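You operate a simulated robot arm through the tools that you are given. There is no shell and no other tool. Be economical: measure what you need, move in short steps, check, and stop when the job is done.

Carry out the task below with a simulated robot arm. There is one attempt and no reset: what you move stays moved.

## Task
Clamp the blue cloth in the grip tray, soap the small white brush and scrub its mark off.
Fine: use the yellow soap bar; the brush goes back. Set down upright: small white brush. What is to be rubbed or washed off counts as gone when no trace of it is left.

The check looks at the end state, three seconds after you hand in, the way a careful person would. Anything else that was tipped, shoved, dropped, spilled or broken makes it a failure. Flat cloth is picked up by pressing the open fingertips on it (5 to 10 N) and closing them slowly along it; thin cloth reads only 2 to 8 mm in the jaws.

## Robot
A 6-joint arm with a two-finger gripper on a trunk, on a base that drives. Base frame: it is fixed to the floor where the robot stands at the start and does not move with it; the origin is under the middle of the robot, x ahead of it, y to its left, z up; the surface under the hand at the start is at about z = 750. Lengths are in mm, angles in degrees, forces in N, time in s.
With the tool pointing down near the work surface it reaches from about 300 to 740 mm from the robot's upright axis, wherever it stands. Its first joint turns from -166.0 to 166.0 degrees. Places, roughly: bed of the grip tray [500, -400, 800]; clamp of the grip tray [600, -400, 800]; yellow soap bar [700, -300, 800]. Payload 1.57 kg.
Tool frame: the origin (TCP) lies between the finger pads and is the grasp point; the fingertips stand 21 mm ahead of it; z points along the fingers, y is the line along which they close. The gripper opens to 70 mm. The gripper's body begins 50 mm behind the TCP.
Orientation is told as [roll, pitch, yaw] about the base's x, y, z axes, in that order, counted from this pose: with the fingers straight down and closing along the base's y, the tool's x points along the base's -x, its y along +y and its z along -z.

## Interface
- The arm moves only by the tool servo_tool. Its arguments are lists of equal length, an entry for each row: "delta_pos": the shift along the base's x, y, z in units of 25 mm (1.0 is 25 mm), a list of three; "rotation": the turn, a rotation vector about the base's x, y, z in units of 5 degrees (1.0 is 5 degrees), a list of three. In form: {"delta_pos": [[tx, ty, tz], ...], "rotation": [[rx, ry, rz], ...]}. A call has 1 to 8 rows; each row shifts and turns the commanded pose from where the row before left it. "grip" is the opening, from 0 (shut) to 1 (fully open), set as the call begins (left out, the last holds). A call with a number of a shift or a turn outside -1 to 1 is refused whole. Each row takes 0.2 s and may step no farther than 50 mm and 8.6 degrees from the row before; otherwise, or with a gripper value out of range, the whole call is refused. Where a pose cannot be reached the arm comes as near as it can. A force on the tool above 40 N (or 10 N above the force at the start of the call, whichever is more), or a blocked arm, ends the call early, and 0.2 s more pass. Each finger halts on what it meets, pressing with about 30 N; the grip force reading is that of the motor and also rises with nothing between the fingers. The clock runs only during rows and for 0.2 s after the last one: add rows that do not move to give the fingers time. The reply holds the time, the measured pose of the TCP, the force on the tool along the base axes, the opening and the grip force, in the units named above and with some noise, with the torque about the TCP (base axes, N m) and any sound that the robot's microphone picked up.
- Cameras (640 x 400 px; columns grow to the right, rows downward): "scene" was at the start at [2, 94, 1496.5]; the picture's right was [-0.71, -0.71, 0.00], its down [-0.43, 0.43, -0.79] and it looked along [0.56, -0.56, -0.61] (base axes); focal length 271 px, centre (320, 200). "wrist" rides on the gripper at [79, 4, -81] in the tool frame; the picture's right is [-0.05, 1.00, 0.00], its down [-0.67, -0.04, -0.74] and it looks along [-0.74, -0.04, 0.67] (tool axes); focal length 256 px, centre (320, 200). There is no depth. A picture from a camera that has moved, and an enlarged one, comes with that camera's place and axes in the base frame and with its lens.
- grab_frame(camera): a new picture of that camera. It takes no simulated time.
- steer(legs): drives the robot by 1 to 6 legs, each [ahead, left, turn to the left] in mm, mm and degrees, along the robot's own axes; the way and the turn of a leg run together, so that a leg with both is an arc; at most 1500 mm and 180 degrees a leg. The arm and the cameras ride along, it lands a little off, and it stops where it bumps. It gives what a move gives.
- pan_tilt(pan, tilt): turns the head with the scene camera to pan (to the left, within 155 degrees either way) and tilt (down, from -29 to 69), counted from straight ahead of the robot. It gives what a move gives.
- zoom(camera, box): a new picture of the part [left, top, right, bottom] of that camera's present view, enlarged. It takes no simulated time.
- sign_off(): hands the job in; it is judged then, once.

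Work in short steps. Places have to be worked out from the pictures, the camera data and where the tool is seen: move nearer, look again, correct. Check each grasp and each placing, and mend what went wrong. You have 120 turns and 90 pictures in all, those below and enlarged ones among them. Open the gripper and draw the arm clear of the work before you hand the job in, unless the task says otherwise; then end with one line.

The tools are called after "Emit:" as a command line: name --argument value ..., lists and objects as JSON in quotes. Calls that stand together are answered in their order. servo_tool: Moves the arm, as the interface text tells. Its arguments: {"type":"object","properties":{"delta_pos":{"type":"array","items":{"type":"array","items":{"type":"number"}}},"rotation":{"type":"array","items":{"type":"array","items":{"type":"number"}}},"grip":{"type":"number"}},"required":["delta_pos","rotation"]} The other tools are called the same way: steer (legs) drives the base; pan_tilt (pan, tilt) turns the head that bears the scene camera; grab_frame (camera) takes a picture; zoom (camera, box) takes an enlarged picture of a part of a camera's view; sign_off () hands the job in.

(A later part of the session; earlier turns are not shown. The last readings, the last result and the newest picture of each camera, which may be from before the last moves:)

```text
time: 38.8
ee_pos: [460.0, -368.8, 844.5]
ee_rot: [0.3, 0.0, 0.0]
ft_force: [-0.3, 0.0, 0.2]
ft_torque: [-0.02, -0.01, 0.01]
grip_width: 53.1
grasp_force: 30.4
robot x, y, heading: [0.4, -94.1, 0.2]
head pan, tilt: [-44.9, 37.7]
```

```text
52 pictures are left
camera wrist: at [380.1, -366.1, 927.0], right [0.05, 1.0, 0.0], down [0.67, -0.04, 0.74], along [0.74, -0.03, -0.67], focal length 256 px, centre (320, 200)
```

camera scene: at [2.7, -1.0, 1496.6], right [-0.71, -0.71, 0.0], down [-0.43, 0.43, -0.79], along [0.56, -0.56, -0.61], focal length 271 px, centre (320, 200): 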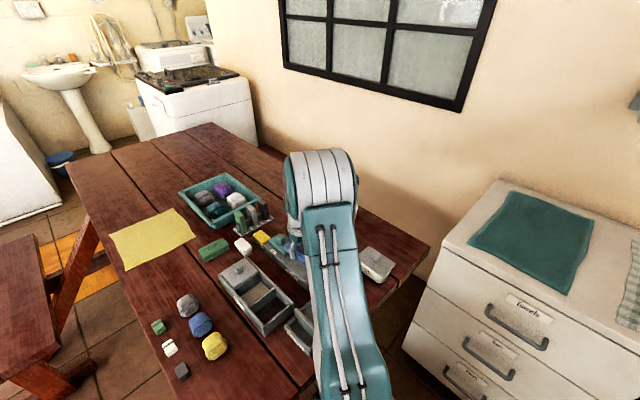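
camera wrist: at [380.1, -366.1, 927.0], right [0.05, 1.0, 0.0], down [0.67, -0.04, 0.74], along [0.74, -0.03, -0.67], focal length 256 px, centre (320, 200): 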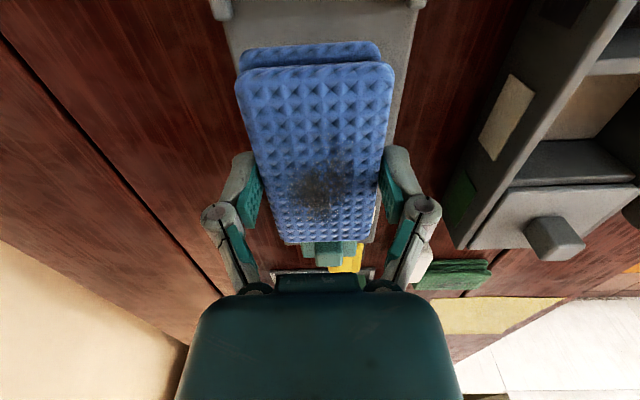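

Alignment over the bed is good (bed edges y≈-408/-325). Descend slowly to contact.

Emit:
servo_tool --delta_pos '[[0, 0.08, -0.4], [0, 0, -0.3], [0, 0, -0.2], [0, 0, -0.1], [0, 0, 0]]' --rotation '[[0, 0, 0], [0, 0, 0], [0, 0, 0], [0, 0, 0], [0, 0, 0]]'

```text
time: 40.0
ee_pos: [459.3, -365.1, 820.3]
ee_rot: [0.3, 0.2, 0.0]
ft_force: [0.6, -0.1, 0.1]
ft_torque: [-0.01, -0.02, 0.02]
grip_width: 53.1
grasp_force: 29.6
robot x, y, heading: [3.0, -91.4, -0.1]
head pan, tilt: [-44.9, 37.7]
```

No contact yet; continue in small steps.

Emit:
servo_tool --delta_pos '[[0, 0, -0.08], [0, 0, -0.08], [0, 0, -0.08], [0, 0, 0]]' --rotation '[[0, 0, 0], [0, 0, 0], [0, 0, 0], [0, 0, 0]]'

```text
time: 41.0
ee_pos: [459.7, -364.7, 815.0]
ee_rot: [0.3, 0.1, 0.1]
ft_force: [-0.6, 0.5, -0.5]
ft_torque: [-0.04, 0.02, 0.01]
grip_width: 53.0
grasp_force: 29.6
robot x, y, heading: [4.1, -94.0, 0.2]
head pan, tilt: [-44.9, 37.7]
```

Emit:
servo_tool --delta_pos '[[0, 0, -0.08], [0, 0, -0.08], [0, 0, -0.08], [0, 0, 0]]' --rotation '[[0, 0, 0], [0, 0, 0], [0, 0, 0], [0, 0, 0]]'

```text
time: 42.0
ee_pos: [460.2, -365.3, 810.0]
ee_rot: [0.3, 0.0, 0.1]
ft_force: [-3.2, 0.9, 4.7]
ft_torque: [-0.08, -0.13, -0.04]
grip_width: 52.9
grasp_force: 29.8
robot x, y, heading: [3.4, -94.2, -0.1]
head pan, tilt: [-44.9, 37.7]
```

Contact at z≈810 with 4.7 N. Check by a picture before releasing.

Emit:
grab_frame --camera "wrist"

Emit:
zoom --camera "scene" --box '[220, 210, 340, 300]'

```text
51 pictures are left
camera wrist: at [380.1, -362.4, 890.6], right [0.05, 1.0, 0.0], down [0.67, -0.04, 0.74], along [0.74, -0.04, -0.67], focal length 256 px, centre (320, 200)
```

wrist: 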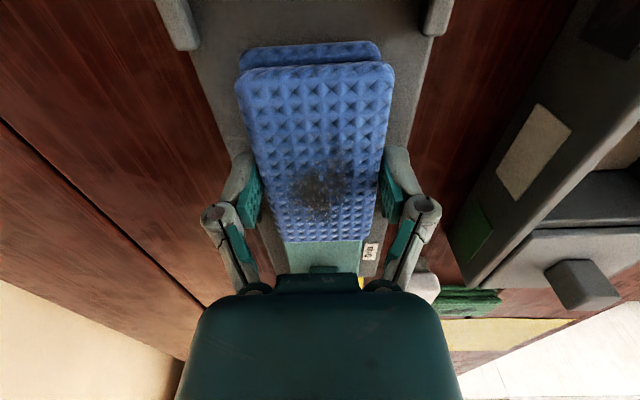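

```text
4.44 times, centred on (280, 255) of scene
camera zoom: at [2.4, -0.7, 1496.6], right [-0.71, -0.71, 0.0], down [-0.43, 0.43, -0.79], along [0.56, -0.56, -0.61], focal length 1205 px, centre (498, -44)
```

zoom: 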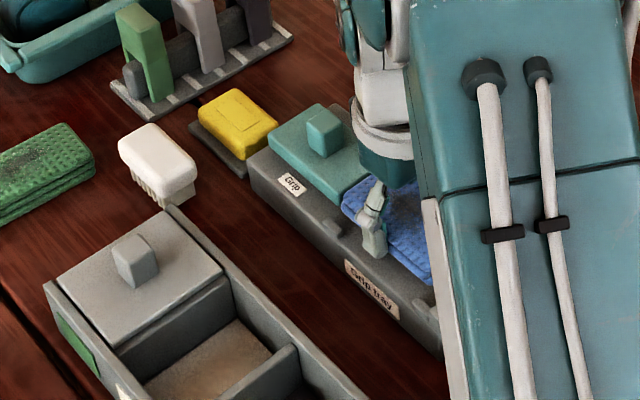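

The far edge appears to touch the clamp slightly (Fx −3). Shift 3 mm toward the stop, then release gently.

Emit:
servo_tool --delta_pos '[[0, 0, 0.1], [-0.14, 0, 0], [0, 0, -0.1], [0, 0, 0]]' --rotation '[[0, 0, 0], [0, 0, 0], [0, 0, 0], [0, 0, 0]]'

Emit:
servo_tool --delta_pos '[[0, 0, 0], [0, 0, 0]]' --rotation '[[0, 0, 0], [0, 0, 0]]' --grip 0.87

Emit:
servo_tool --delta_pos '[[0, 0, 0.4], [0, 0, 0.6], [0, 0, 1], [0, 0, 1], [-1, 0, 1], [-1, 0, 0], [-1, 0, 0], [-1, 0, 0]]' --rotation '[[0, 0, 0], [0, 0, 0], [0, 0, 0], [0, 0, 0], [0, 0, 0], [0, 0, 0], [0, 0, 0], [0, 0, 0]]'

Emit:
zoom --camera "scene" --box '[240, 210, 320, 280]'

Emit:
grab_frame --camera "wrist"

```text
time: 43.0
ee_pos: [455.1, -366.3, 808.9]
ee_rot: [0.3, 0.1, 0.1]
ft_force: [0.2, 0.1, -0.5]
ft_torque: [0.01, 0.01, 0.0]
grip_width: 52.8
grasp_force: 30.4
robot x, y, heading: [3.3, -91.1, 0.1]
head pan, tilt: [-44.9, 37.7]
```

```text
time: 43.5
ee_pos: [455.8, -366.8, 809.8]
ee_rot: [0.3, 0.1, 0.1]
ft_force: [0.3, -0.4, 0.1]
ft_torque: [0.02, 0.02, -0.01]
grip_width: 60.8
grasp_force: 0.1
robot x, y, heading: [0.6, -95.4, -0.1]
head pan, tilt: [-44.9, 37.7]
```

```text
time: 45.4
ee_pos: [356.3, -366.0, 909.5]
ee_rot: [0.3, 0.0, 0.2]
ft_force: [-0.2, 0.6, -0.6]
ft_torque: [0.01, -0.02, 0.05]
grip_width: 60.8
grasp_force: 0.1
robot x, y, heading: [-0.2, -91.8, -0.0]
head pan, tilt: [-44.9, 37.7]
```

```text
5.71 times, centred on (280, 245) of scene
camera zoom: at [2.1, -0.6, 1496.6], right [-0.71, -0.71, 0.0], down [-0.43, 0.43, -0.79], along [0.56, -0.56, -0.61], focal length 1550 px, centre (549, -57)
```

zoom: 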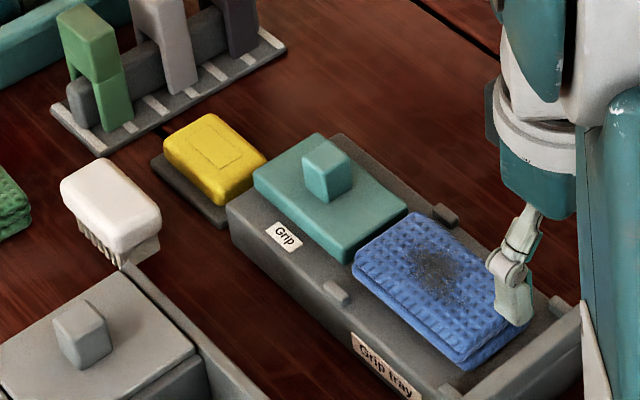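

```text
48 pictures are left
camera wrist: at [275.1, -362.3, 991.1], right [0.05, 1.0, 0.0], down [0.67, -0.04, 0.74], along [0.74, -0.03, -0.67], focal length 256 px, centre (320, 200)
```

wrist: 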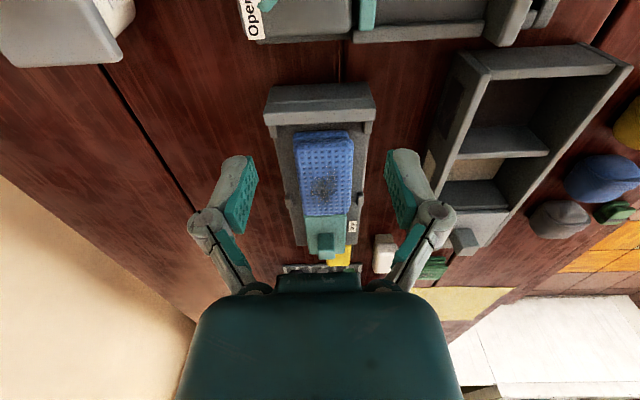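

Cloth lies flat with the mark up. Next grasp the clamp's knob (≈(554,-364), z≈820): move above it and look.

Emit:
servo_tool --delta_pos '[[1, 0, 0], [1, 0, 0], [1, 0, 0], [1, 0, 0], [1, 0, 0], [0, 0, 0]]' --rotation '[[0, 0, 0], [0, 0, 0], [0, 0, 0], [0, 0, 0], [0, 0, 0], [0, 0, 0]]'

Emit:
grab_frame --camera "wrist"

```text
time: 46.8
ee_pos: [481.9, -366.0, 909.2]
ee_rot: [0.4, -0.1, 0.1]
ft_force: [0.5, 0.1, -0.9]
ft_torque: [0.02, -0.01, 0.03]
grip_width: 60.8
grasp_force: 0.0
robot x, y, heading: [-4.0, -96.4, -0.1]
head pan, tilt: [-44.9, 37.7]
```

```text
47 pictures are left
camera wrist: at [400.8, -361.5, 990.7], right [0.05, 1.0, 0.0], down [0.67, -0.04, 0.74], along [0.74, -0.03, -0.67], focal length 256 px, centre (320, 200)
```

wrist: 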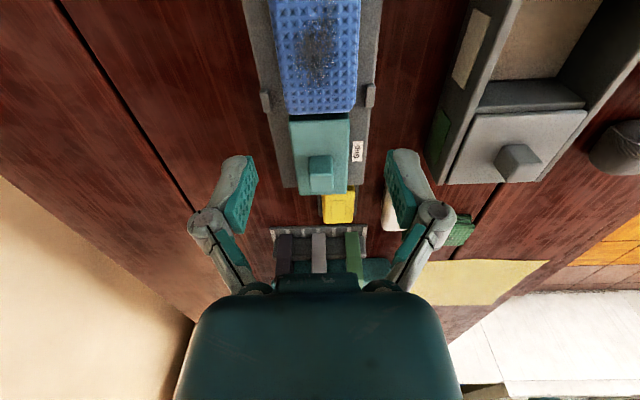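

Knob centre ≈(549,-367), top ≈830. Position over it with 45 mm opening, lower to z≈833 and look.

Emit:
servo_tool --delta_pos '[[1, 0, -0.2], [1, 0, -0.4], [0.7, 0, -0.5], [0, 0, -0.6], [0, 0, -0.6], [0, 0, -0.4], [0, 0, 0]]' --rotation '[[0, 0, 0], [0, 0, 0], [0, 0, 0], [0, 0, 0], [0, 0, 0], [0, 0, 0], [0, 0, 0]]' --grip 0.7

Emit:
zoom --camera "wrist" --box '[200, 80, 440, 280]'

Emit:
zoom --camera "scene" --box '[240, 200, 320, 270]'

```text
time: 48.4
ee_pos: [548.2, -364.2, 840.9]
ee_rot: [0.3, 0.1, 0.2]
ft_force: [0.4, -0.3, -1.1]
ft_torque: [-0.01, 0.0, -0.02]
grip_width: 49.1
grasp_force: 0.1
robot x, y, heading: [-0.4, -95.3, -0.1]
head pan, tilt: [-44.9, 37.7]
```

```text
2.00 times, centred on (320, 180) of wrist
camera zoom: at [468.7, -362.0, 922.6], right [0.05, 1.0, 0.0], down [0.67, -0.04, 0.74], along [0.74, -0.03, -0.67], focal length 512 px, centre (320, 240)
```

zoom: 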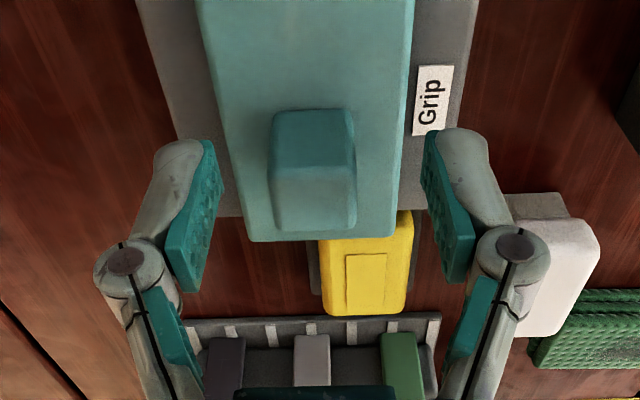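

```text
5.71 times, centred on (280, 235) of scene
camera zoom: at [3.1, -0.9, 1496.6], right [-0.71, -0.71, 0.0], down [-0.43, 0.43, -0.79], along [0.56, -0.56, -0.61], focal length 1550 px, centre (549, 0)
```

zoom: 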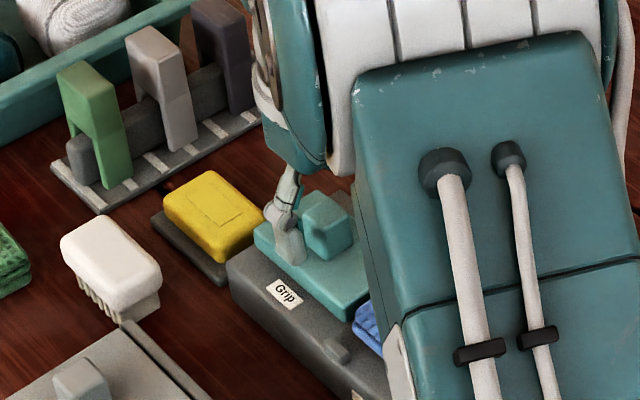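

Shift +7 mm in x and −3 mm in y, lower 7 mm, and close on the knob.

Emit:
servo_tool --delta_pos '[[0.28, -0.12, 0], [0, 0, -0.2], [0, 0, -0.12], [0, 0, 0]]' --rotation '[[0, 0, 0], [0, 0, 0], [0, 0, 0], [0, 0, 0]]'

Emit:
servo_tool --delta_pos '[[0, 0, 0], [0, 0, 0], [0, 0, 0]]' --rotation '[[0, 0, 0], [0, 0, 0], [0, 0, 0]]' --grip 0.25

```text
time: 49.4
ee_pos: [556.0, -368.7, 834.3]
ee_rot: [0.3, 0.0, 0.1]
ft_force: [-0.9, -0.7, 0.5]
ft_torque: [-0.02, -0.03, 0.01]
grip_width: 49.1
grasp_force: 0.1
robot x, y, heading: [-0.6, -91.1, 0.0]
head pan, tilt: [-44.9, 37.7]
```

```text
time: 50.1
ee_pos: [556.0, -366.6, 833.2]
ee_rot: [0.3, 0.0, 0.1]
ft_force: [-0.4, 3.7, 4.3]
ft_torque: [0.18, 0.16, -0.17]
grip_width: 22.1
grasp_force: 32.0
robot x, y, heading: [0.3, -94.4, 0.1]
head pan, tilt: [-44.9, 37.7]
```

Knob gripped. Slide it toward −x in small steps, watching the force.

Emit:
servo_tool --delta_pos '[[-0.12, 0.04, 0], [-0.12, 0, 0], [-0.12, 0, 0], [-0.12, 0, 0]]' --rotation '[[0, 0, 0], [0, 0, 0], [0, 0, 0], [0, 0, 0]]'

Emit:
zoom --camera "scene" --box '[240, 200, 320, 270]'

```text
time: 51.1
ee_pos: [543.8, -368.8, 833.8]
ee_rot: [0.2, 0.0, 0.1]
ft_force: [3.5, 2.5, 2.1]
ft_torque: [-0.01, -0.99, -0.18]
grip_width: 21.6
grasp_force: 32.3
robot x, y, heading: [-2.5, -92.9, -0.1]
head pan, tilt: [-44.9, 37.7]
```

```text
5.71 times, centred on (280, 235) of scene
camera zoom: at [3.0, -0.3, 1496.6], right [-0.71, -0.71, 0.0], down [-0.43, 0.43, -0.79], along [0.56, -0.56, -0.61], focal length 1550 px, centre (549, 0)
```

zoom: 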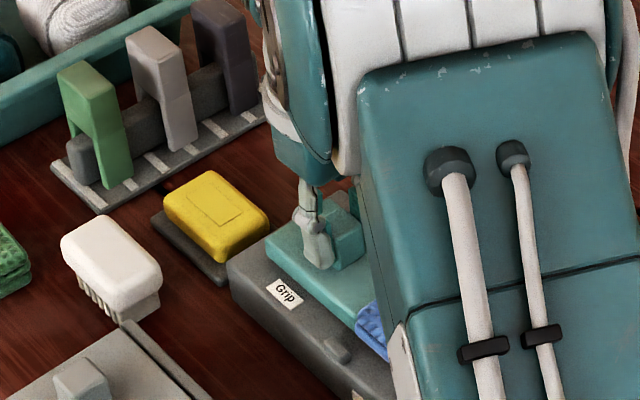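

It slides (resistance ~3.5 N). Continue until it firms up.

Emit:
servo_tool --delta_pos '[[-0.12, 0, 0], [-0.12, 0, 0], [0, 0, 0]]' --rotation '[[0, 0, 0], [0, 0, 0], [0, 0, 0]]'

```text
time: 52.0
ee_pos: [538.7, -368.4, 833.5]
ee_rot: [0.2, 0.0, 0.0]
ft_force: [0.2, 1.2, 8.6]
ft_torque: [0.07, -0.37, -0.2]
grip_width: 21.9
grasp_force: 32.1
robot x, y, heading: [3.7, -94.0, 0.1]
head pan, tilt: [-44.9, 37.7]
```

Emit:
servo_tool --delta_pos '[[-0.16, 0, 0], [-0.16, 0, 0], [-0.16, 0, 0], [0, 0, 0]]' --rotation '[[0, 0, 0], [0, 0, 0], [0, 0, 0], [0, 0, 0]]'

Emit:
zoom --camera "scene" --box '[240, 200, 320, 270]'

```text
time: 53.0
ee_pos: [528.7, -368.9, 835.0]
ee_rot: [0.2, -0.1, 0.1]
ft_force: [29.5, -0.6, -4.9]
ft_torque: [-0.03, -0.57, -0.36]
grip_width: 22.1
grasp_force: 31.7
robot x, y, heading: [0.0, -96.1, -0.0]
head pan, tilt: [-44.9, 37.7]
```

```text
5.71 times, centred on (280, 235) of scene
camera zoom: at [5.3, -1.0, 1496.6], right [-0.71, -0.71, 0.0], down [-0.44, 0.43, -0.79], along [0.56, -0.56, -0.61], focal length 1550 px, centre (549, 0)
```

zoom: 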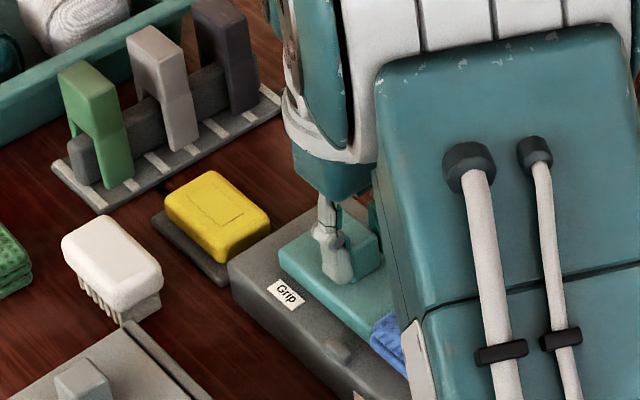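

Firm at 29.5 N – cloth is pressed against the stop. Release the knob and retreat to inspect.

Emit:
servo_tool --delta_pos '[[0, 0, 0], [0, 0, 0]]' --rotation '[[0, 0, 0], [0, 0, 0]]' --grip 0.7

Emit:
servo_tool --delta_pos '[[0, 0, 0.6], [0, 0, 1], [0, 0, 1], [-1, 0, 1], [-1, 0, 0], [-1, 0, 0], [-1, 0, 0], [-1, 0, 0]]' --rotation '[[0, 0, 0], [0, 0, 0], [0, 0, 0], [0, 0, 0], [0, 0, 0], [0, 0, 0], [0, 0, 0], [0, 0, 0]]'

Emit:
servo_tool --delta_pos '[[-1, 0, 0], [-1, 0, 0], [0, 0, 0]]' --rotation '[[0, 0, 0], [0, 0, 0], [0, 0, 0]]'

Emit:
zoom --camera "scene" --box '[240, 210, 320, 280]'

Emit:
zoom --camera "wrist" --box '[220, 60, 420, 260]'

```text
time: 53.5
ee_pos: [523.7, -367.6, 832.9]
ee_rot: [0.4, 0.1, 0.2]
ft_force: [0.6, -1.5, -0.1]
ft_torque: [-0.02, -0.05, 0.0]
grip_width: 49.1
grasp_force: 0.1
robot x, y, heading: [-1.0, -92.7, 0.1]
head pan, tilt: [-44.9, 37.7]
```

```text
time: 55.4
ee_pos: [400.9, -367.6, 923.5]
ee_rot: [0.3, 0.2, 0.2]
ft_force: [0.2, -0.3, -0.1]
ft_torque: [0.01, 0.01, -0.05]
grip_width: 49.2
grasp_force: 0.0
robot x, y, heading: [1.0, -91.9, -0.1]
head pan, tilt: [-44.9, 37.7]
```

```text
time: 56.1
ee_pos: [350.7, -368.1, 924.1]
ee_rot: [0.3, 0.1, 0.1]
ft_force: [0.3, 0.1, -0.5]
ft_torque: [-0.02, 0.0, 0.0]
grip_width: 49.1
grasp_force: 0.2
robot x, y, heading: [-5.0, -95.8, 0.3]
head pan, tilt: [-44.9, 37.7]
```

```text
5.71 times, centred on (280, 245) of scene
camera zoom: at [2.0, -0.6, 1496.6], right [-0.71, -0.71, 0.0], down [-0.43, 0.43, -0.79], along [0.56, -0.56, -0.61], focal length 1550 px, centre (549, -57)
```

zoom: 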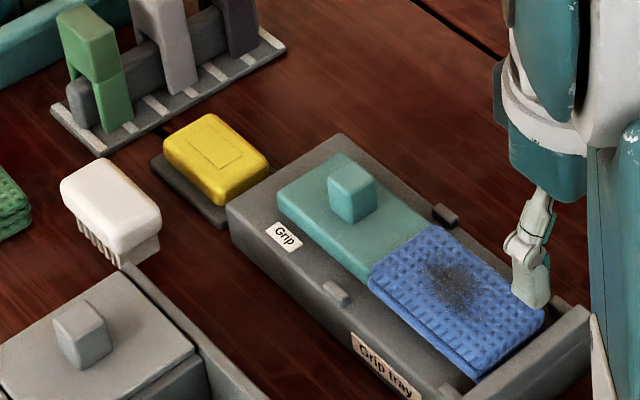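

```text
2.00 times, centred on (320, 160) of wrist
camera zoom: at [270.4, -363.6, 1005.1], right [0.05, 1.0, 0.0], down [0.67, -0.04, 0.74], along [0.74, -0.03, -0.67], focal length 512 px, centre (320, 280)
```

zoom: 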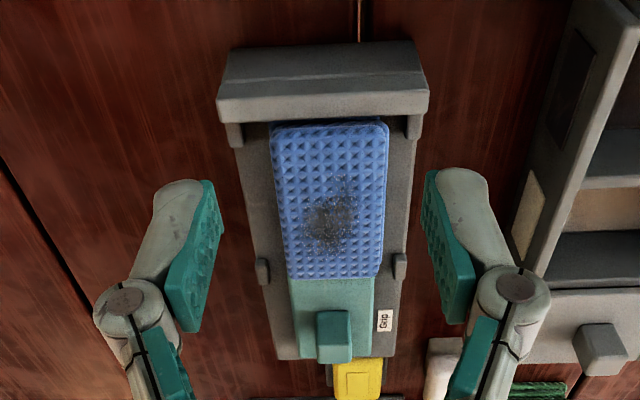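

Cloth is pressed between stop and clamp, mark at ≈(441,-366), top ≈811. Now approach the brush at ≈(660,-276): move above and look.

Emit:
servo_tool --delta_pos '[[1, 0.3, 0], [1, 0.3, 0], [1, 0.3, 0], [1, 0.3, 0], [1, 0.3, 0], [1, 0.3, 0], [1, 0.3, 0], [1, 0.3, 0]]' --rotation '[[0, 0, 0], [0, 0, 0], [0, 0, 0], [0, 0, 0], [0, 0, 0], [0, 0, 0], [0, 0, 0], [0, 0, 0]]' --grip 0.78

Emit:
servo_tool --delta_pos '[[1, 0.3, 0], [1, 0.3, -0.2], [0, 0.3, -0.2], [0, 0.3, 0], [0, 0, 0]]' --rotation '[[0, 0, 0], [0, 0, 0], [0, 0, 0], [0, 0, 0], [0, 0, 0]]'

Emit:
grab_frame --camera "wrist"

```text
time: 58.0
ee_pos: [551.7, -307.1, 925.2]
ee_rot: [0.2, 0.0, 0.1]
ft_force: [0.3, 0.8, 0.1]
ft_torque: [0.01, 0.01, -0.01]
grip_width: 54.6
grasp_force: 0.0
robot x, y, heading: [1.6, -94.5, -0.0]
head pan, tilt: [-44.9, 37.7]
```

```text
time: 59.1
ee_pos: [601.0, -278.0, 914.2]
ee_rot: [0.4, 0.0, 0.2]
ft_force: [0.2, 0.0, 0.1]
ft_torque: [0.01, 0.02, 0.0]
grip_width: 54.8
grasp_force: 0.1
robot x, y, heading: [1.0, -87.8, 0.1]
head pan, tilt: [-44.9, 37.7]
```

```text
40 pictures are left
camera wrist: at [520.6, -274.0, 995.7], right [0.05, 1.0, 0.0], down [0.67, -0.04, 0.74], along [0.74, -0.04, -0.67], focal length 256 px, centre (320, 200)
```

wrist: 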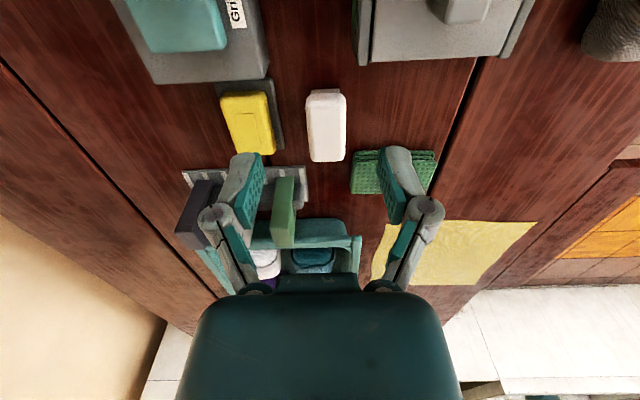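

Brush centre ≈(656,-275), ~36 mm wide. Move over it and lower to z≈815, look again.

Emit:
servo_tool --delta_pos '[[1, 0.06, -0.6], [1, 0.06, -0.6], [0.2, 0, -0.8], [0, 0, -0.8], [0, 0, -0.8], [0, 0, -0.4], [0, 0, 0]]' --rotation '[[0, 0, 0], [0, 0, 0], [0, 0, 0], [0, 0, 0], [0, 0, 0], [0, 0, 0], [0, 0, 0]]'

Emit:
zoom --camera "wrist" --box '[200, 80, 440, 280]'

```text
time: 60.8
ee_pos: [656.5, -274.3, 815.1]
ee_rot: [0.2, -0.1, 0.1]
ft_force: [-0.2, -0.4, 0.6]
ft_torque: [0.0, 0.01, -0.05]
grip_width: 54.6
grasp_force: 0.1
robot x, y, heading: [-1.1, -93.7, -0.2]
head pan, tilt: [-44.9, 37.7]
```

```text
2.00 times, centred on (320, 180) of wrist
camera zoom: at [576.3, -270.3, 895.5], right [0.05, 1.0, 0.0], down [0.67, -0.04, 0.74], along [0.74, -0.03, -0.67], focal length 512 px, centre (320, 240)
```

zoom: 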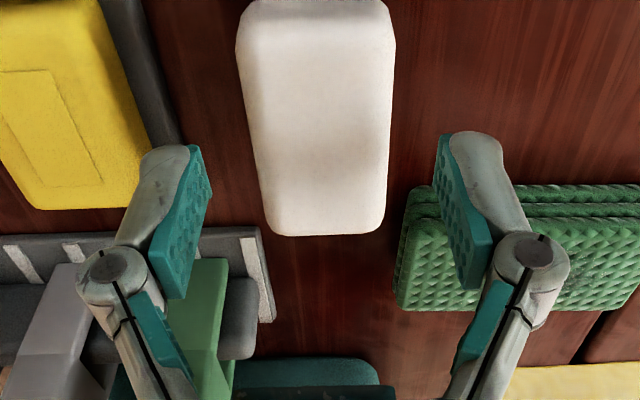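

Brush centre y≈-272.5, width ~34. Nudge +1.5 mm y, descend to z≈779 and close.

Emit:
servo_tool --delta_pos '[[0.06, 0.07, -0.4], [0, 0, -0.4], [0, 0, -0.4], [0, 0, -0.24], [0, 0, 0]]' --rotation '[[0, 0, 0], [0, 0, 0], [0, 0, 0], [0, 0, 0], [0, 0, 0]]'

Emit:
servo_tool --delta_pos '[[0, 0, 0], [0, 0, 0], [0, 0, 0]]' --rotation '[[0, 0, 0], [0, 0, 0], [0, 0, 0]]' --grip 0.35

Emit:
grab_frame --camera "wrist"

```text
time: 62.0
ee_pos: [658.1, -274.0, 776.1]
ee_rot: [0.3, 0.0, 0.1]
ft_force: [0.3, -0.7, 0.6]
ft_torque: [0.02, 0.01, 0.02]
grip_width: 54.5
grasp_force: 0.0
robot x, y, heading: [2.2, -93.8, -0.0]
head pan, tilt: [-44.9, 37.7]
```

```text
time: 62.8
ee_pos: [657.3, -274.1, 777.8]
ee_rot: [0.2, 0.0, 0.1]
ft_force: [-1.0, -0.8, 9.9]
ft_torque: [-0.07, 0.07, 0.0]
grip_width: 34.5
grasp_force: 29.8
robot x, y, heading: [-0.9, -96.1, 0.1]
head pan, tilt: [-44.9, 37.7]
```

```text
38 pictures are left
camera wrist: at [578.0, -270.1, 859.2], right [0.05, 1.0, 0.0], down [0.67, -0.04, 0.75], along [0.74, -0.04, -0.67], focal length 256 px, centre (320, 200)
```

wrist: 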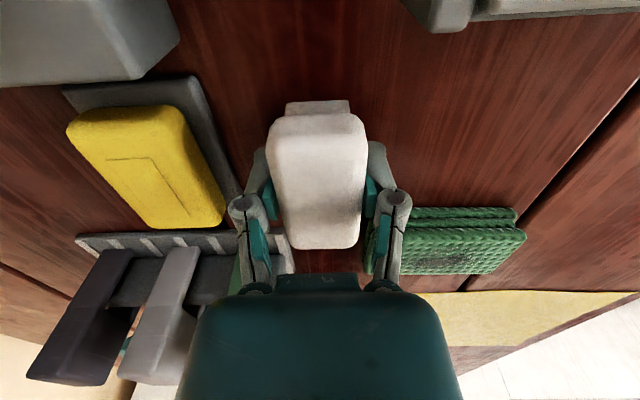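

Brush gripped at (657.5,-274,777). Lift and check.

Emit:
servo_tool --delta_pos '[[0, 0, 0.3], [0, 0, 0.6], [0, 0, 1], [0, 0, 1], [0, 0, 0]]' --rotation '[[0, 0, 0], [0, 0, 0], [0, 0, 0], [0, 0, 0], [0, 0, 0]]'

Emit:
servo_tool --delta_pos '[[0, -0.9, 0], [0, -0.9, 0], [-0.36, -0.9, 0], [0, 0, -0.4], [0, 0, 0]]' --rotation '[[0, 0, 0], [0, 0, 0], [0, 0, 0], [0, 0, 0], [0, 0, 0]]'

Emit:
grab_frame --camera "wrist"

Emit:
zoom --camera "scene" --box '[220, 190, 320, 270]'

```text
time: 64.0
ee_pos: [658.7, -274.1, 851.1]
ee_rot: [0.4, 0.1, 0.1]
ft_force: [-0.4, -0.4, 0.3]
ft_torque: [0.0, -0.02, -0.01]
grip_width: 34.5
grasp_force: 29.9
robot x, y, heading: [1.1, -95.2, -0.0]
head pan, tilt: [-44.9, 37.7]
```

```text
time: 65.2
ee_pos: [650.1, -341.3, 838.3]
ee_rot: [0.3, 0.0, 0.1]
ft_force: [0.0, -0.3, -1.1]
ft_torque: [-0.04, 0.0, 0.0]
grip_width: 34.6
grasp_force: 29.6
robot x, y, heading: [5.8, -91.8, 0.0]
head pan, tilt: [-44.9, 37.7]
```

```text
37 pictures are left
camera wrist: at [569.9, -337.8, 920.6], right [0.05, 1.0, 0.0], down [0.67, -0.04, 0.74], along [0.74, -0.03, -0.67], focal length 256 px, centre (320, 200)
```

wrist: 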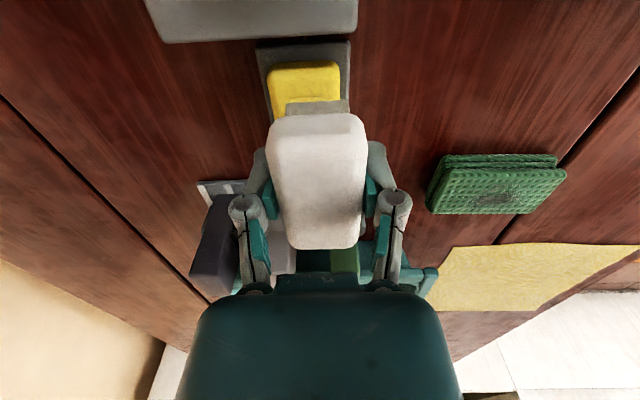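

```text
5.00 times, centred on (270, 230) of scene
camera zoom: at [3.5, -0.8, 1496.6], right [-0.71, -0.71, 0.0], down [-0.43, 0.43, -0.79], along [0.56, -0.56, -0.61], focal length 1356 px, centre (570, 50)
```

zoom: 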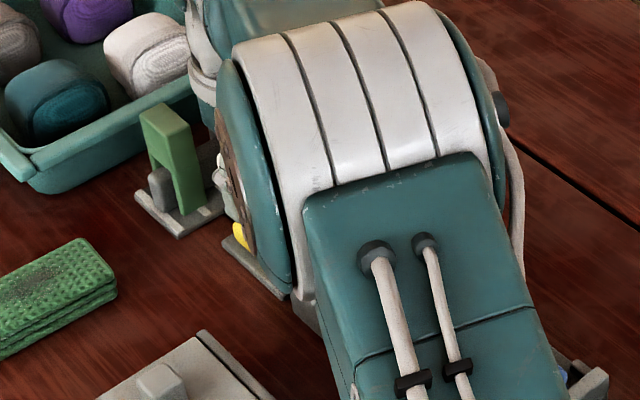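

Soap centre seems ≈(648,-346); shift y −5 and descend slowly until contact.

Emit:
servo_tool --delta_pos '[[-0.08, -0.2, -0.4], [0, 0, -0.3], [0, 0, -0.16], [0, 0, 0]]' --rotation '[[0, 0, 0], [0, 0, 0], [0, 0, 0], [0, 0, 0]]'

Emit:
servo_tool --delta_pos '[[0, 0, -0.08], [0, 0, -0.08], [0, 0, 0]]' --rotation '[[0, 0, 0], [0, 0, 0], [0, 0, 0]]'

```text
time: 66.2
ee_pos: [648.4, -344.4, 818.2]
ee_rot: [0.3, 0.2, 0.1]
ft_force: [-0.7, -1.2, 0.3]
ft_torque: [-0.02, 0.01, 0.02]
grip_width: 34.3
grasp_force: 30.3
robot x, y, heading: [1.5, -93.2, -0.2]
head pan, tilt: [-44.9, 37.7]
```

```text
time: 67.0
ee_pos: [647.0, -343.9, 814.2]
ee_rot: [0.3, 0.1, 0.1]
ft_force: [0.0, 0.4, -0.6]
ft_torque: [0.02, 0.0, 0.0]
grip_width: 34.2
grasp_force: 30.2
robot x, y, heading: [-0.1, -96.8, 0.2]
head pan, tilt: [-44.9, 37.7]
```

Emit:
servo_tool --delta_pos '[[0, 0, -0.08], [0, 0, -0.08], [0, 0, -0.08], [0, 0, 0]]' --rotation '[[0, 0, 0], [0, 0, 0], [0, 0, 0], [0, 0, 0]]'

```text
time: 68.0
ee_pos: [647.1, -345.3, 808.4]
ee_rot: [0.2, 0.2, 0.2]
ft_force: [0.3, -0.4, -0.6]
ft_torque: [0.01, -0.01, 0.03]
grip_width: 34.2
grasp_force: 29.4
robot x, y, heading: [1.0, -94.5, -0.1]
head pan, tilt: [-44.9, 37.7]
```

Emit:
servo_tool --delta_pos '[[0, 0, -0.06], [0, 0, -0.06], [0, 0, 0]]' --rotation '[[0, 0, 0], [0, 0, 0], [0, 0, 0]]'

Emit:
servo_tool --delta_pos '[[0, 0, -0.06], [0, 0, -0.06], [0, 0, 0]]' --rotation '[[0, 0, 0], [0, 0, 0], [0, 0, 0]]'

```text
time: 68.8
ee_pos: [648.1, -345.4, 806.3]
ee_rot: [0.2, 0.0, 0.1]
ft_force: [-0.6, 0.2, 4.6]
ft_torque: [-0.1, 0.03, -0.04]
grip_width: 34.3
grasp_force: 30.0
robot x, y, heading: [1.3, -93.8, 0.3]
head pan, tilt: [-44.9, 37.7]
```

```text
time: 69.5
ee_pos: [648.1, -346.0, 804.7]
ee_rot: [0.1, -0.2, 0.1]
ft_force: [2.1, -0.6, 24.6]
ft_torque: [-0.06, -0.03, -0.03]
grip_width: 34.3
grasp_force: 29.8
robot x, y, heading: [0.6, -92.4, -0.0]
head pan, tilt: [-44.9, 37.7]
```

Contact at z≈806. Back off to ~6 N and rub short strokes along x.

Emit:
servo_tool --delta_pos '[[0, 0, 0.09], [0.3, 0, 0], [-0.3, 0, 0], [-0.3, 0, 0], [0.3, 0, 0], [0.3, 0, 0], [-0.3, 0, 0], [0, 0, 0]]' --rotation '[[0, 0, 0], [0, 0, 0], [0, 0, 0], [0, 0, 0], [0, 0, 0], [0, 0, 0], [0, 0, 0], [0, 0, 0]]'

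```text
time: 71.3
ee_pos: [647.3, -345.6, 803.5]
ee_rot: [0.2, 0.1, 0.2]
ft_force: [0.9, 0.5, 4.5]
ft_torque: [-0.02, -0.12, 0.02]
grip_width: 34.4
grasp_force: 29.8
robot x, y, heading: [0.1, -92.2, -0.1]
head pan, tilt: [-44.9, 37.7]
```

Contact held at ~4.5 N. Rub several more strokes.

Emit:
servo_tool --delta_pos '[[0.35, 0, -0.02], [-0.35, 0, 0], [-0.35, 0, 0], [0.35, 0, 0], [0.35, 0, 0], [-0.35, 0, 0], [-0.35, 0, 0], [0.35, 0, 0]]' --rotation '[[0, 0, 0], [0, 0, 0], [0, 0, 0], [0, 0, 0], [0, 0, 0], [0, 0, 0], [0, 0, 0], [0, 0, 0]]'

Emit:
servo_tool --delta_pos '[[0.2, 0.12, -0.02], [-0.2, -0.12, 0], [-0.2, -0.12, 0], [0.2, 0.12, 0], [0.3, 0, 0], [-0.3, 0, 0], [-0.3, 0, 0], [0.3, 0, 0]]' --rotation '[[0, 0, 0], [0, 0, 0], [0, 0, 0], [0, 0, 0], [0, 0, 0], [0, 0, 0], [0, 0, 0], [0, 0, 0]]'

Emit:
servo_tool --delta_pos '[[0, 0, 0.5], [0, 0, 1], [0, 0, 1], [0, 0, 0]]' --rotation '[[0, 0, 0], [0, 0, 0], [0, 0, 0], [0, 0, 0]]'

Emit:
grab_frame --camera "wrist"

```text
time: 73.2
ee_pos: [646.6, -346.2, 804.3]
ee_rot: [0.2, 0.1, 0.2]
ft_force: [-2.3, 0.7, 8.6]
ft_torque: [-0.03, -0.02, 0.0]
grip_width: 34.3
grasp_force: 30.2
robot x, y, heading: [1.2, -93.8, 0.0]
head pan, tilt: [-44.9, 37.7]
```

```text
time: 75.0
ee_pos: [645.4, -345.7, 803.7]
ee_rot: [0.3, 0.1, 0.1]
ft_force: [-6.9, -1.4, 20.1]
ft_torque: [-0.01, 0.02, 0.0]
grip_width: 34.2
grasp_force: 29.5
robot x, y, heading: [0.8, -95.6, -0.1]
head pan, tilt: [-44.9, 37.7]
```

```text
time: 76.0
ee_pos: [646.3, -346.5, 864.0]
ee_rot: [0.3, 0.0, 0.0]
ft_force: [-0.1, 0.1, -0.4]
ft_torque: [-0.01, 0.04, -0.02]
grip_width: 34.2
grasp_force: 30.2
robot x, y, heading: [-0.4, -98.5, 0.0]
head pan, tilt: [-44.9, 37.7]
```

```text
35 pictures are left
camera wrist: at [566.6, -342.9, 945.1], right [0.05, 1.0, 0.01], down [0.67, -0.04, 0.74], along [0.74, -0.03, -0.67], focal length 256 px, centre (320, 200)
```

wrist: 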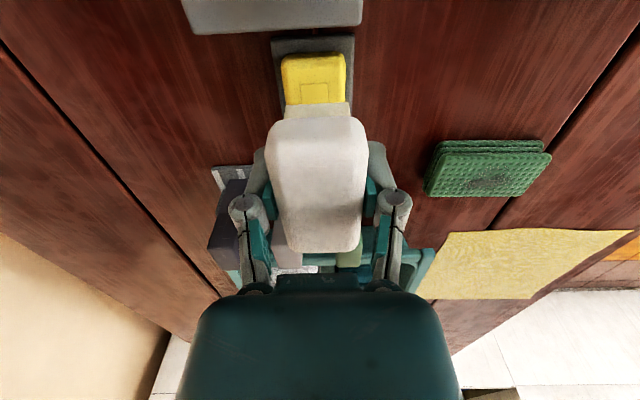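

Brush is soaped. Go over the mark at ≈(443,-366), raising first to clear the clamp knob.

Emit:
servo_tool --delta_pos '[[0, 0, 1], [-1, -0.1, 0], [-1, -0.1, 0], [-1, -0.1, 0], [-1, -0.1, 0], [-1, -0.1, 0], [-1, -0.1, 0], [-1, -0.1, 0]]' --rotation '[[0, 0, 0], [0, 0, 0], [0, 0, 0], [0, 0, 0], [0, 0, 0], [0, 0, 0], [0, 0, 0], [0, 0, 0]]'

Emit:
servo_tool --delta_pos '[[-1, -0.1, 0], [0, 0, -0.6], [0, 0, -0.6], [0, 0, 0]]' --rotation '[[0, 0, 0], [0, 0, 0], [0, 0, 0], [0, 0, 0]]'

Emit:
grab_frame --camera "wrist"

Emit:
zoom --camera "scene" --box '[220, 200, 320, 280]'

```text
time: 77.8
ee_pos: [472.3, -364.0, 891.0]
ee_rot: [0.3, 0.0, 0.1]
ft_force: [0.4, 0.1, -1.1]
ft_torque: [-0.01, 0.0, -0.02]
grip_width: 34.0
grasp_force: 30.5
robot x, y, heading: [1.9, -93.9, -0.1]
head pan, tilt: [-44.9, 37.7]
```

```text
time: 78.8
ee_pos: [448.1, -365.7, 861.1]
ee_rot: [0.2, 0.0, 0.1]
ft_force: [0.1, 0.6, -0.3]
ft_torque: [-0.02, -0.02, -0.03]
grip_width: 34.2
grasp_force: 29.8
robot x, y, heading: [-0.0, -90.0, -0.1]
head pan, tilt: [-44.9, 37.7]
```

```text
34 pictures are left
camera wrist: at [367.9, -361.9, 942.2], right [0.05, 1.0, 0.0], down [0.67, -0.04, 0.74], along [0.74, -0.03, -0.67], focal length 256 px, centre (320, 200)
```

wrist: 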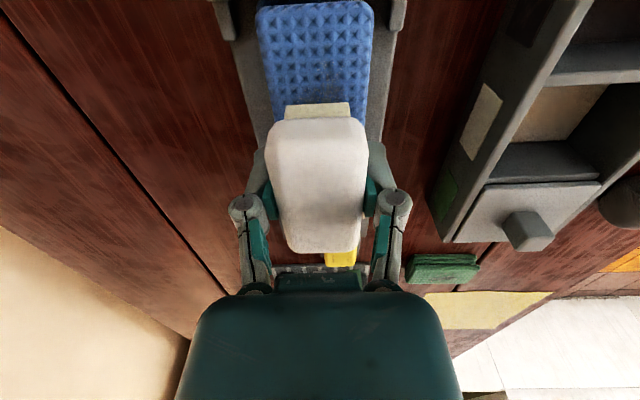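

```text
5.00 times, centred on (270, 240) of scene
camera zoom: at [2.6, -0.9, 1496.6], right [-0.71, -0.71, 0.0], down [-0.43, 0.43, -0.79], along [0.56, -0.56, -0.61], focal length 1356 px, centre (570, 0)
```

zoom: 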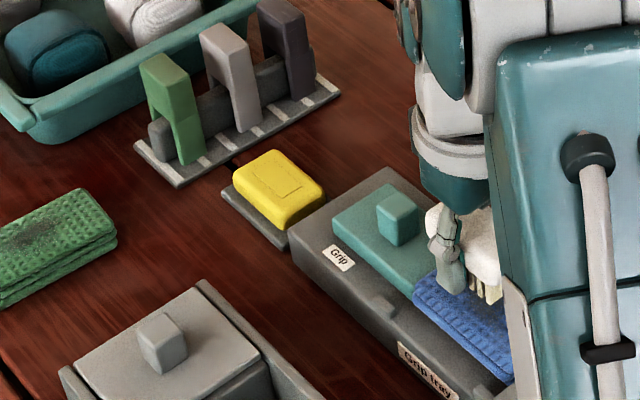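

Bristles show yellow soap. Descend onto the mark slowly.

Emit:
servo_tool --delta_pos '[[-0.12, 0, -0.4], [0, 0, -0.24], [0, 0, -0.08], [0, 0, 0]]' --rotation '[[0, 0, 0], [0, 0, 0], [0, 0, 0], [0, 0, 0]]'

Emit:
servo_tool --delta_pos '[[0, 0, -0.08], [0, 0, -0.06], [0, 0, 0]]' --rotation '[[0, 0, 0], [0, 0, 0], [0, 0, 0]]'

```text
time: 79.8
ee_pos: [443.5, -365.6, 843.4]
ee_rot: [0.3, 0.1, 0.1]
ft_force: [-0.3, 0.4, -0.5]
ft_torque: [-0.02, 0.02, -0.01]
grip_width: 34.3
grasp_force: 30.6
robot x, y, heading: [4.0, -91.4, -0.0]
head pan, tilt: [-44.9, 37.7]
```

```text
time: 80.5
ee_pos: [444.5, -366.5, 840.7]
ee_rot: [0.2, 0.2, 0.1]
ft_force: [0.3, -0.6, 0.2]
ft_torque: [0.01, 0.0, -0.01]
grip_width: 34.2
grasp_force: 29.8
robot x, y, heading: [1.4, -95.0, 0.2]
head pan, tilt: [-44.9, 37.7]
```

Emit:
servo_tool --delta_pos '[[0, 0, -0.06], [0, 0, -0.06], [0, 0, 0]]' --rotation '[[0, 0, 0], [0, 0, 0], [0, 0, 0]]'

Emit:
servo_tool --delta_pos '[[0, 0, -0.06], [0, 0, -0.06], [0, 0, 0]]' --rotation '[[0, 0, 0], [0, 0, 0], [0, 0, 0]]'

```text
time: 81.3
ee_pos: [444.7, -366.4, 837.5]
ee_rot: [0.3, 0.2, 0.1]
ft_force: [-0.5, -0.7, -0.4]
ft_torque: [-0.03, 0.02, -0.03]
grip_width: 34.2
grasp_force: 29.9
robot x, y, heading: [-3.4, -96.3, 0.0]
head pan, tilt: [-44.9, 37.7]
```

```text
time: 82.2
ee_pos: [444.9, -365.8, 835.7]
ee_rot: [0.1, -0.1, 0.1]
ft_force: [-2.1, -1.7, 22.1]
ft_torque: [-0.06, 0.19, 0.0]
grip_width: 34.3
grasp_force: 30.2
robot x, y, heading: [-3.7, -94.2, -0.0]
head pan, tilt: [-44.9, 37.7]
```

Contact at ~836. Ease to ~10 N and scrub back and forth with y offsets.

Emit:
servo_tool --delta_pos '[[0.4, 0, 0.04], [-0.8, 0, 0], [0.8, 0.2, 0], [-0.8, 0.2, 0], [0.8, -0.2, 0], [-0.8, -0.2, 0], [0.8, -0.2, 0], [-0.8, -0.2, 0]]' --rotation '[[0, 0, 0], [0, 0, 0], [0, 0, 0], [0, 0, 0], [0, 0, 0], [0, 0, 0], [0, 0, 0], [0, 0, 0]]'

Emit:
servo_tool --delta_pos '[[0.8, -0.1, 0], [-0.8, 0, 0], [0.8, 0.2, 0], [-0.8, 0.2, 0], [0.8, 0.2, 0], [-0.8, 0.2, 0], [0.8, 0.1, 0], [-0.4, -0.4, 0]]' --rotation '[[0, 0, 0], [0, 0, 0], [0, 0, 0], [0, 0, 0], [0, 0, 0], [0, 0, 0], [0, 0, 0], [0, 0, 0]]'

```text
time: 84.0
ee_pos: [433.3, -375.5, 835.4]
ee_rot: [0.2, 0.1, 0.3]
ft_force: [3.4, 2.8, 10.6]
ft_torque: [0.05, -0.18, -0.02]
grip_width: 34.1
grasp_force: 30.1
robot x, y, heading: [-1.6, -93.5, -0.1]
head pan, tilt: [-44.9, 37.7]
```

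```text
time: 85.8
ee_pos: [444.4, -366.6, 835.5]
ee_rot: [0.3, 0.0, 0.2]
ft_force: [1.2, 4.0, 9.2]
ft_torque: [0.06, -0.13, 0.03]
grip_width: 34.1
grasp_force: 29.9
robot x, y, heading: [2.9, -94.5, 0.2]
head pan, tilt: [-44.9, 37.7]
```

Lift and look at the mark.

Emit:
servo_tool --delta_pos '[[0, 0, 0.6], [0, 0, 1], [-1, 0, 1], [-1, 0, 0], [-1, 0, 0], [-0.6, 0, 0], [0, 0, 0]]' --rotation '[[0, 0, 0], [0, 0, 0], [0, 0, 0], [0, 0, 0], [0, 0, 0], [0, 0, 0], [0, 0, 0]]'

Emit:
zoom --camera "scene" --box '[240, 210, 320, 280]'

```text
time: 87.3
ee_pos: [353.1, -366.8, 898.4]
ee_rot: [0.3, -0.1, 0.1]
ft_force: [-0.6, 0.5, -0.5]
ft_torque: [0.04, 0.01, 0.02]
grip_width: 34.3
grasp_force: 30.1
robot x, y, heading: [-4.9, -94.5, -0.1]
head pan, tilt: [-44.9, 37.7]
```

```text
5.71 times, centred on (280, 245) of scene
camera zoom: at [2.1, -0.7, 1496.6], right [-0.71, -0.71, 0.0], down [-0.43, 0.43, -0.79], along [0.56, -0.56, -0.61], focal length 1550 px, centre (549, -57)
```

zoom: 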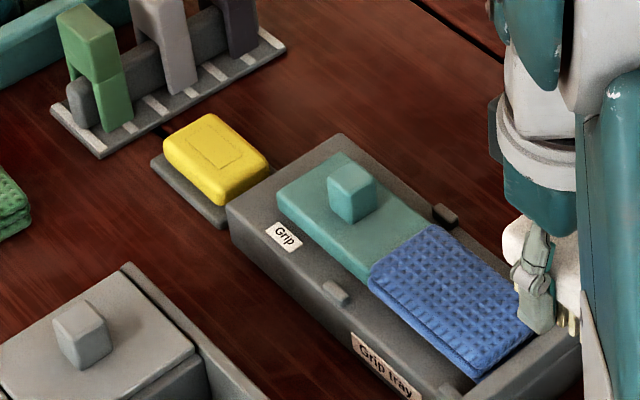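

The mark looks gone; zoom tighter, from both cameras, to check for traces.

Emit:
servo_tool --delta_pos '[[0, 1, 0], [0, 1, 0], [0, 1, 0], [0, 1, 0]]' --rotation '[[0, 0, 0], [0, 0, 0], [0, 0, 0], [0, 0, 0]]'

Emit:
zoom --camera "scene" --box '[280, 242, 320, 272]'

Emit:
zoom --camera "wrist" --box '[150, 60, 290, 200]'

```text
time: 88.3
ee_pos: [353.7, -265.7, 899.6]
ee_rot: [0.2, 0.0, 0.1]
ft_force: [0.2, 0.0, 0.4]
ft_torque: [0.01, 0.01, -0.01]
grip_width: 34.3
grasp_force: 29.7
robot x, y, heading: [-0.3, -95.8, -0.1]
head pan, tilt: [-44.9, 37.7]
```

```text
13.33 times, centred on (300, 257) of scene
camera zoom: at [2.1, 0.6, 1496.5], right [-0.71, -0.71, 0.0], down [-0.43, 0.43, -0.79], along [0.56, -0.56, -0.61], focal length 3615 px, centre (587, -560)
```

zoom: 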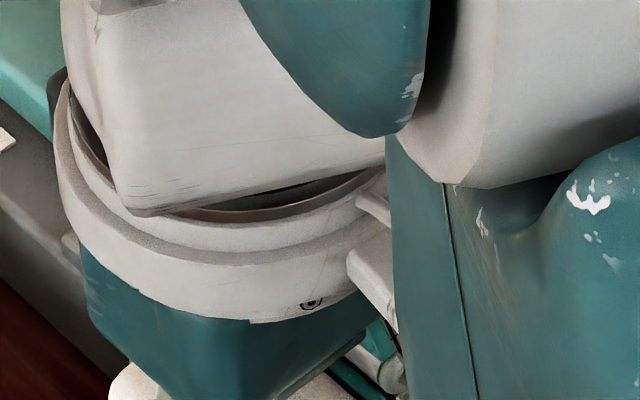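

```text
2.86 times, centred on (220, 130) of wrist
camera zoom: at [273.7, -261.6, 980.8], right [0.05, 1.0, 0.0], down [0.67, -0.04, 0.74], along [0.74, -0.04, -0.67], focal length 731 px, centre (606, 400)
```

zoom: 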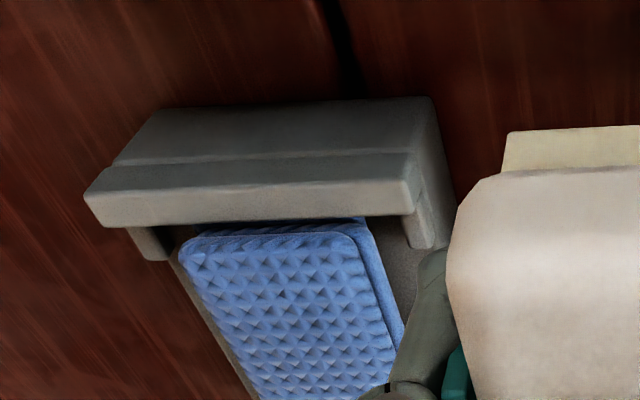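

Scene is blocked from here; swing to the other side (y≈-450) for an unobstructed view.

Emit:
servo_tool --delta_pos '[[-0.5, -1, 0.5], [-0.5, -1, 0.5], [0, -1, 0], [0, -1, 0], [0, -1, 0], [0, -1, 0], [0, -1, 0]]' --rotation '[[0, 0, 0], [0, 0, 0], [0, 0, 0], [0, 0, 0], [0, 0, 0], [0, 0, 0], [0, 0, 0]]'

Emit:
zoom --camera "scene" --box '[275, 235, 325, 272]'

Emit:
zoom --camera "wrist" --box '[300, 60, 460, 200]'

```text
time: 90.0
ee_pos: [329.3, -442.8, 924.6]
ee_rot: [0.4, 0.0, 0.2]
ft_force: [0.2, 0.4, -0.3]
ft_torque: [-0.04, 0.01, 0.0]
grip_width: 34.3
grasp_force: 30.0
robot x, y, heading: [1.8, -92.3, 0.2]
head pan, tilt: [-44.9, 37.7]
```

```text
10.81 times, centred on (300, 254) of scene
camera zoom: at [2.1, -2.0, 1496.6], right [-0.71, -0.71, 0.0], down [-0.43, 0.43, -0.79], along [0.56, -0.56, -0.61], focal length 2931 px, centre (536, -378)
```

zoom: 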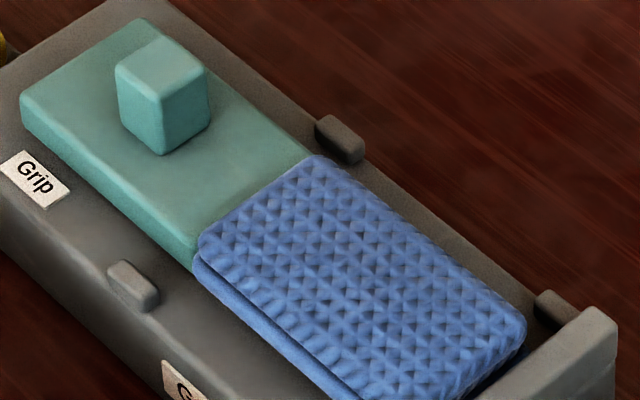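

```text
2.86 times, centred on (380, 130) of wrist
camera zoom: at [248.5, -438.9, 1006.0], right [0.05, 1.0, 0.01], down [0.67, -0.04, 0.74], along [0.74, -0.03, -0.67], focal length 731 px, centre (149, 400)
```

zoom: 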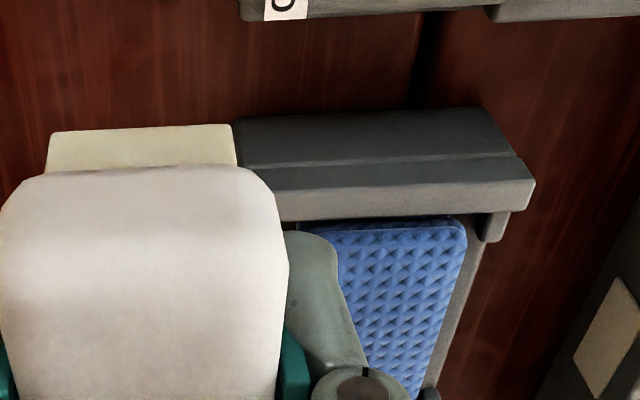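

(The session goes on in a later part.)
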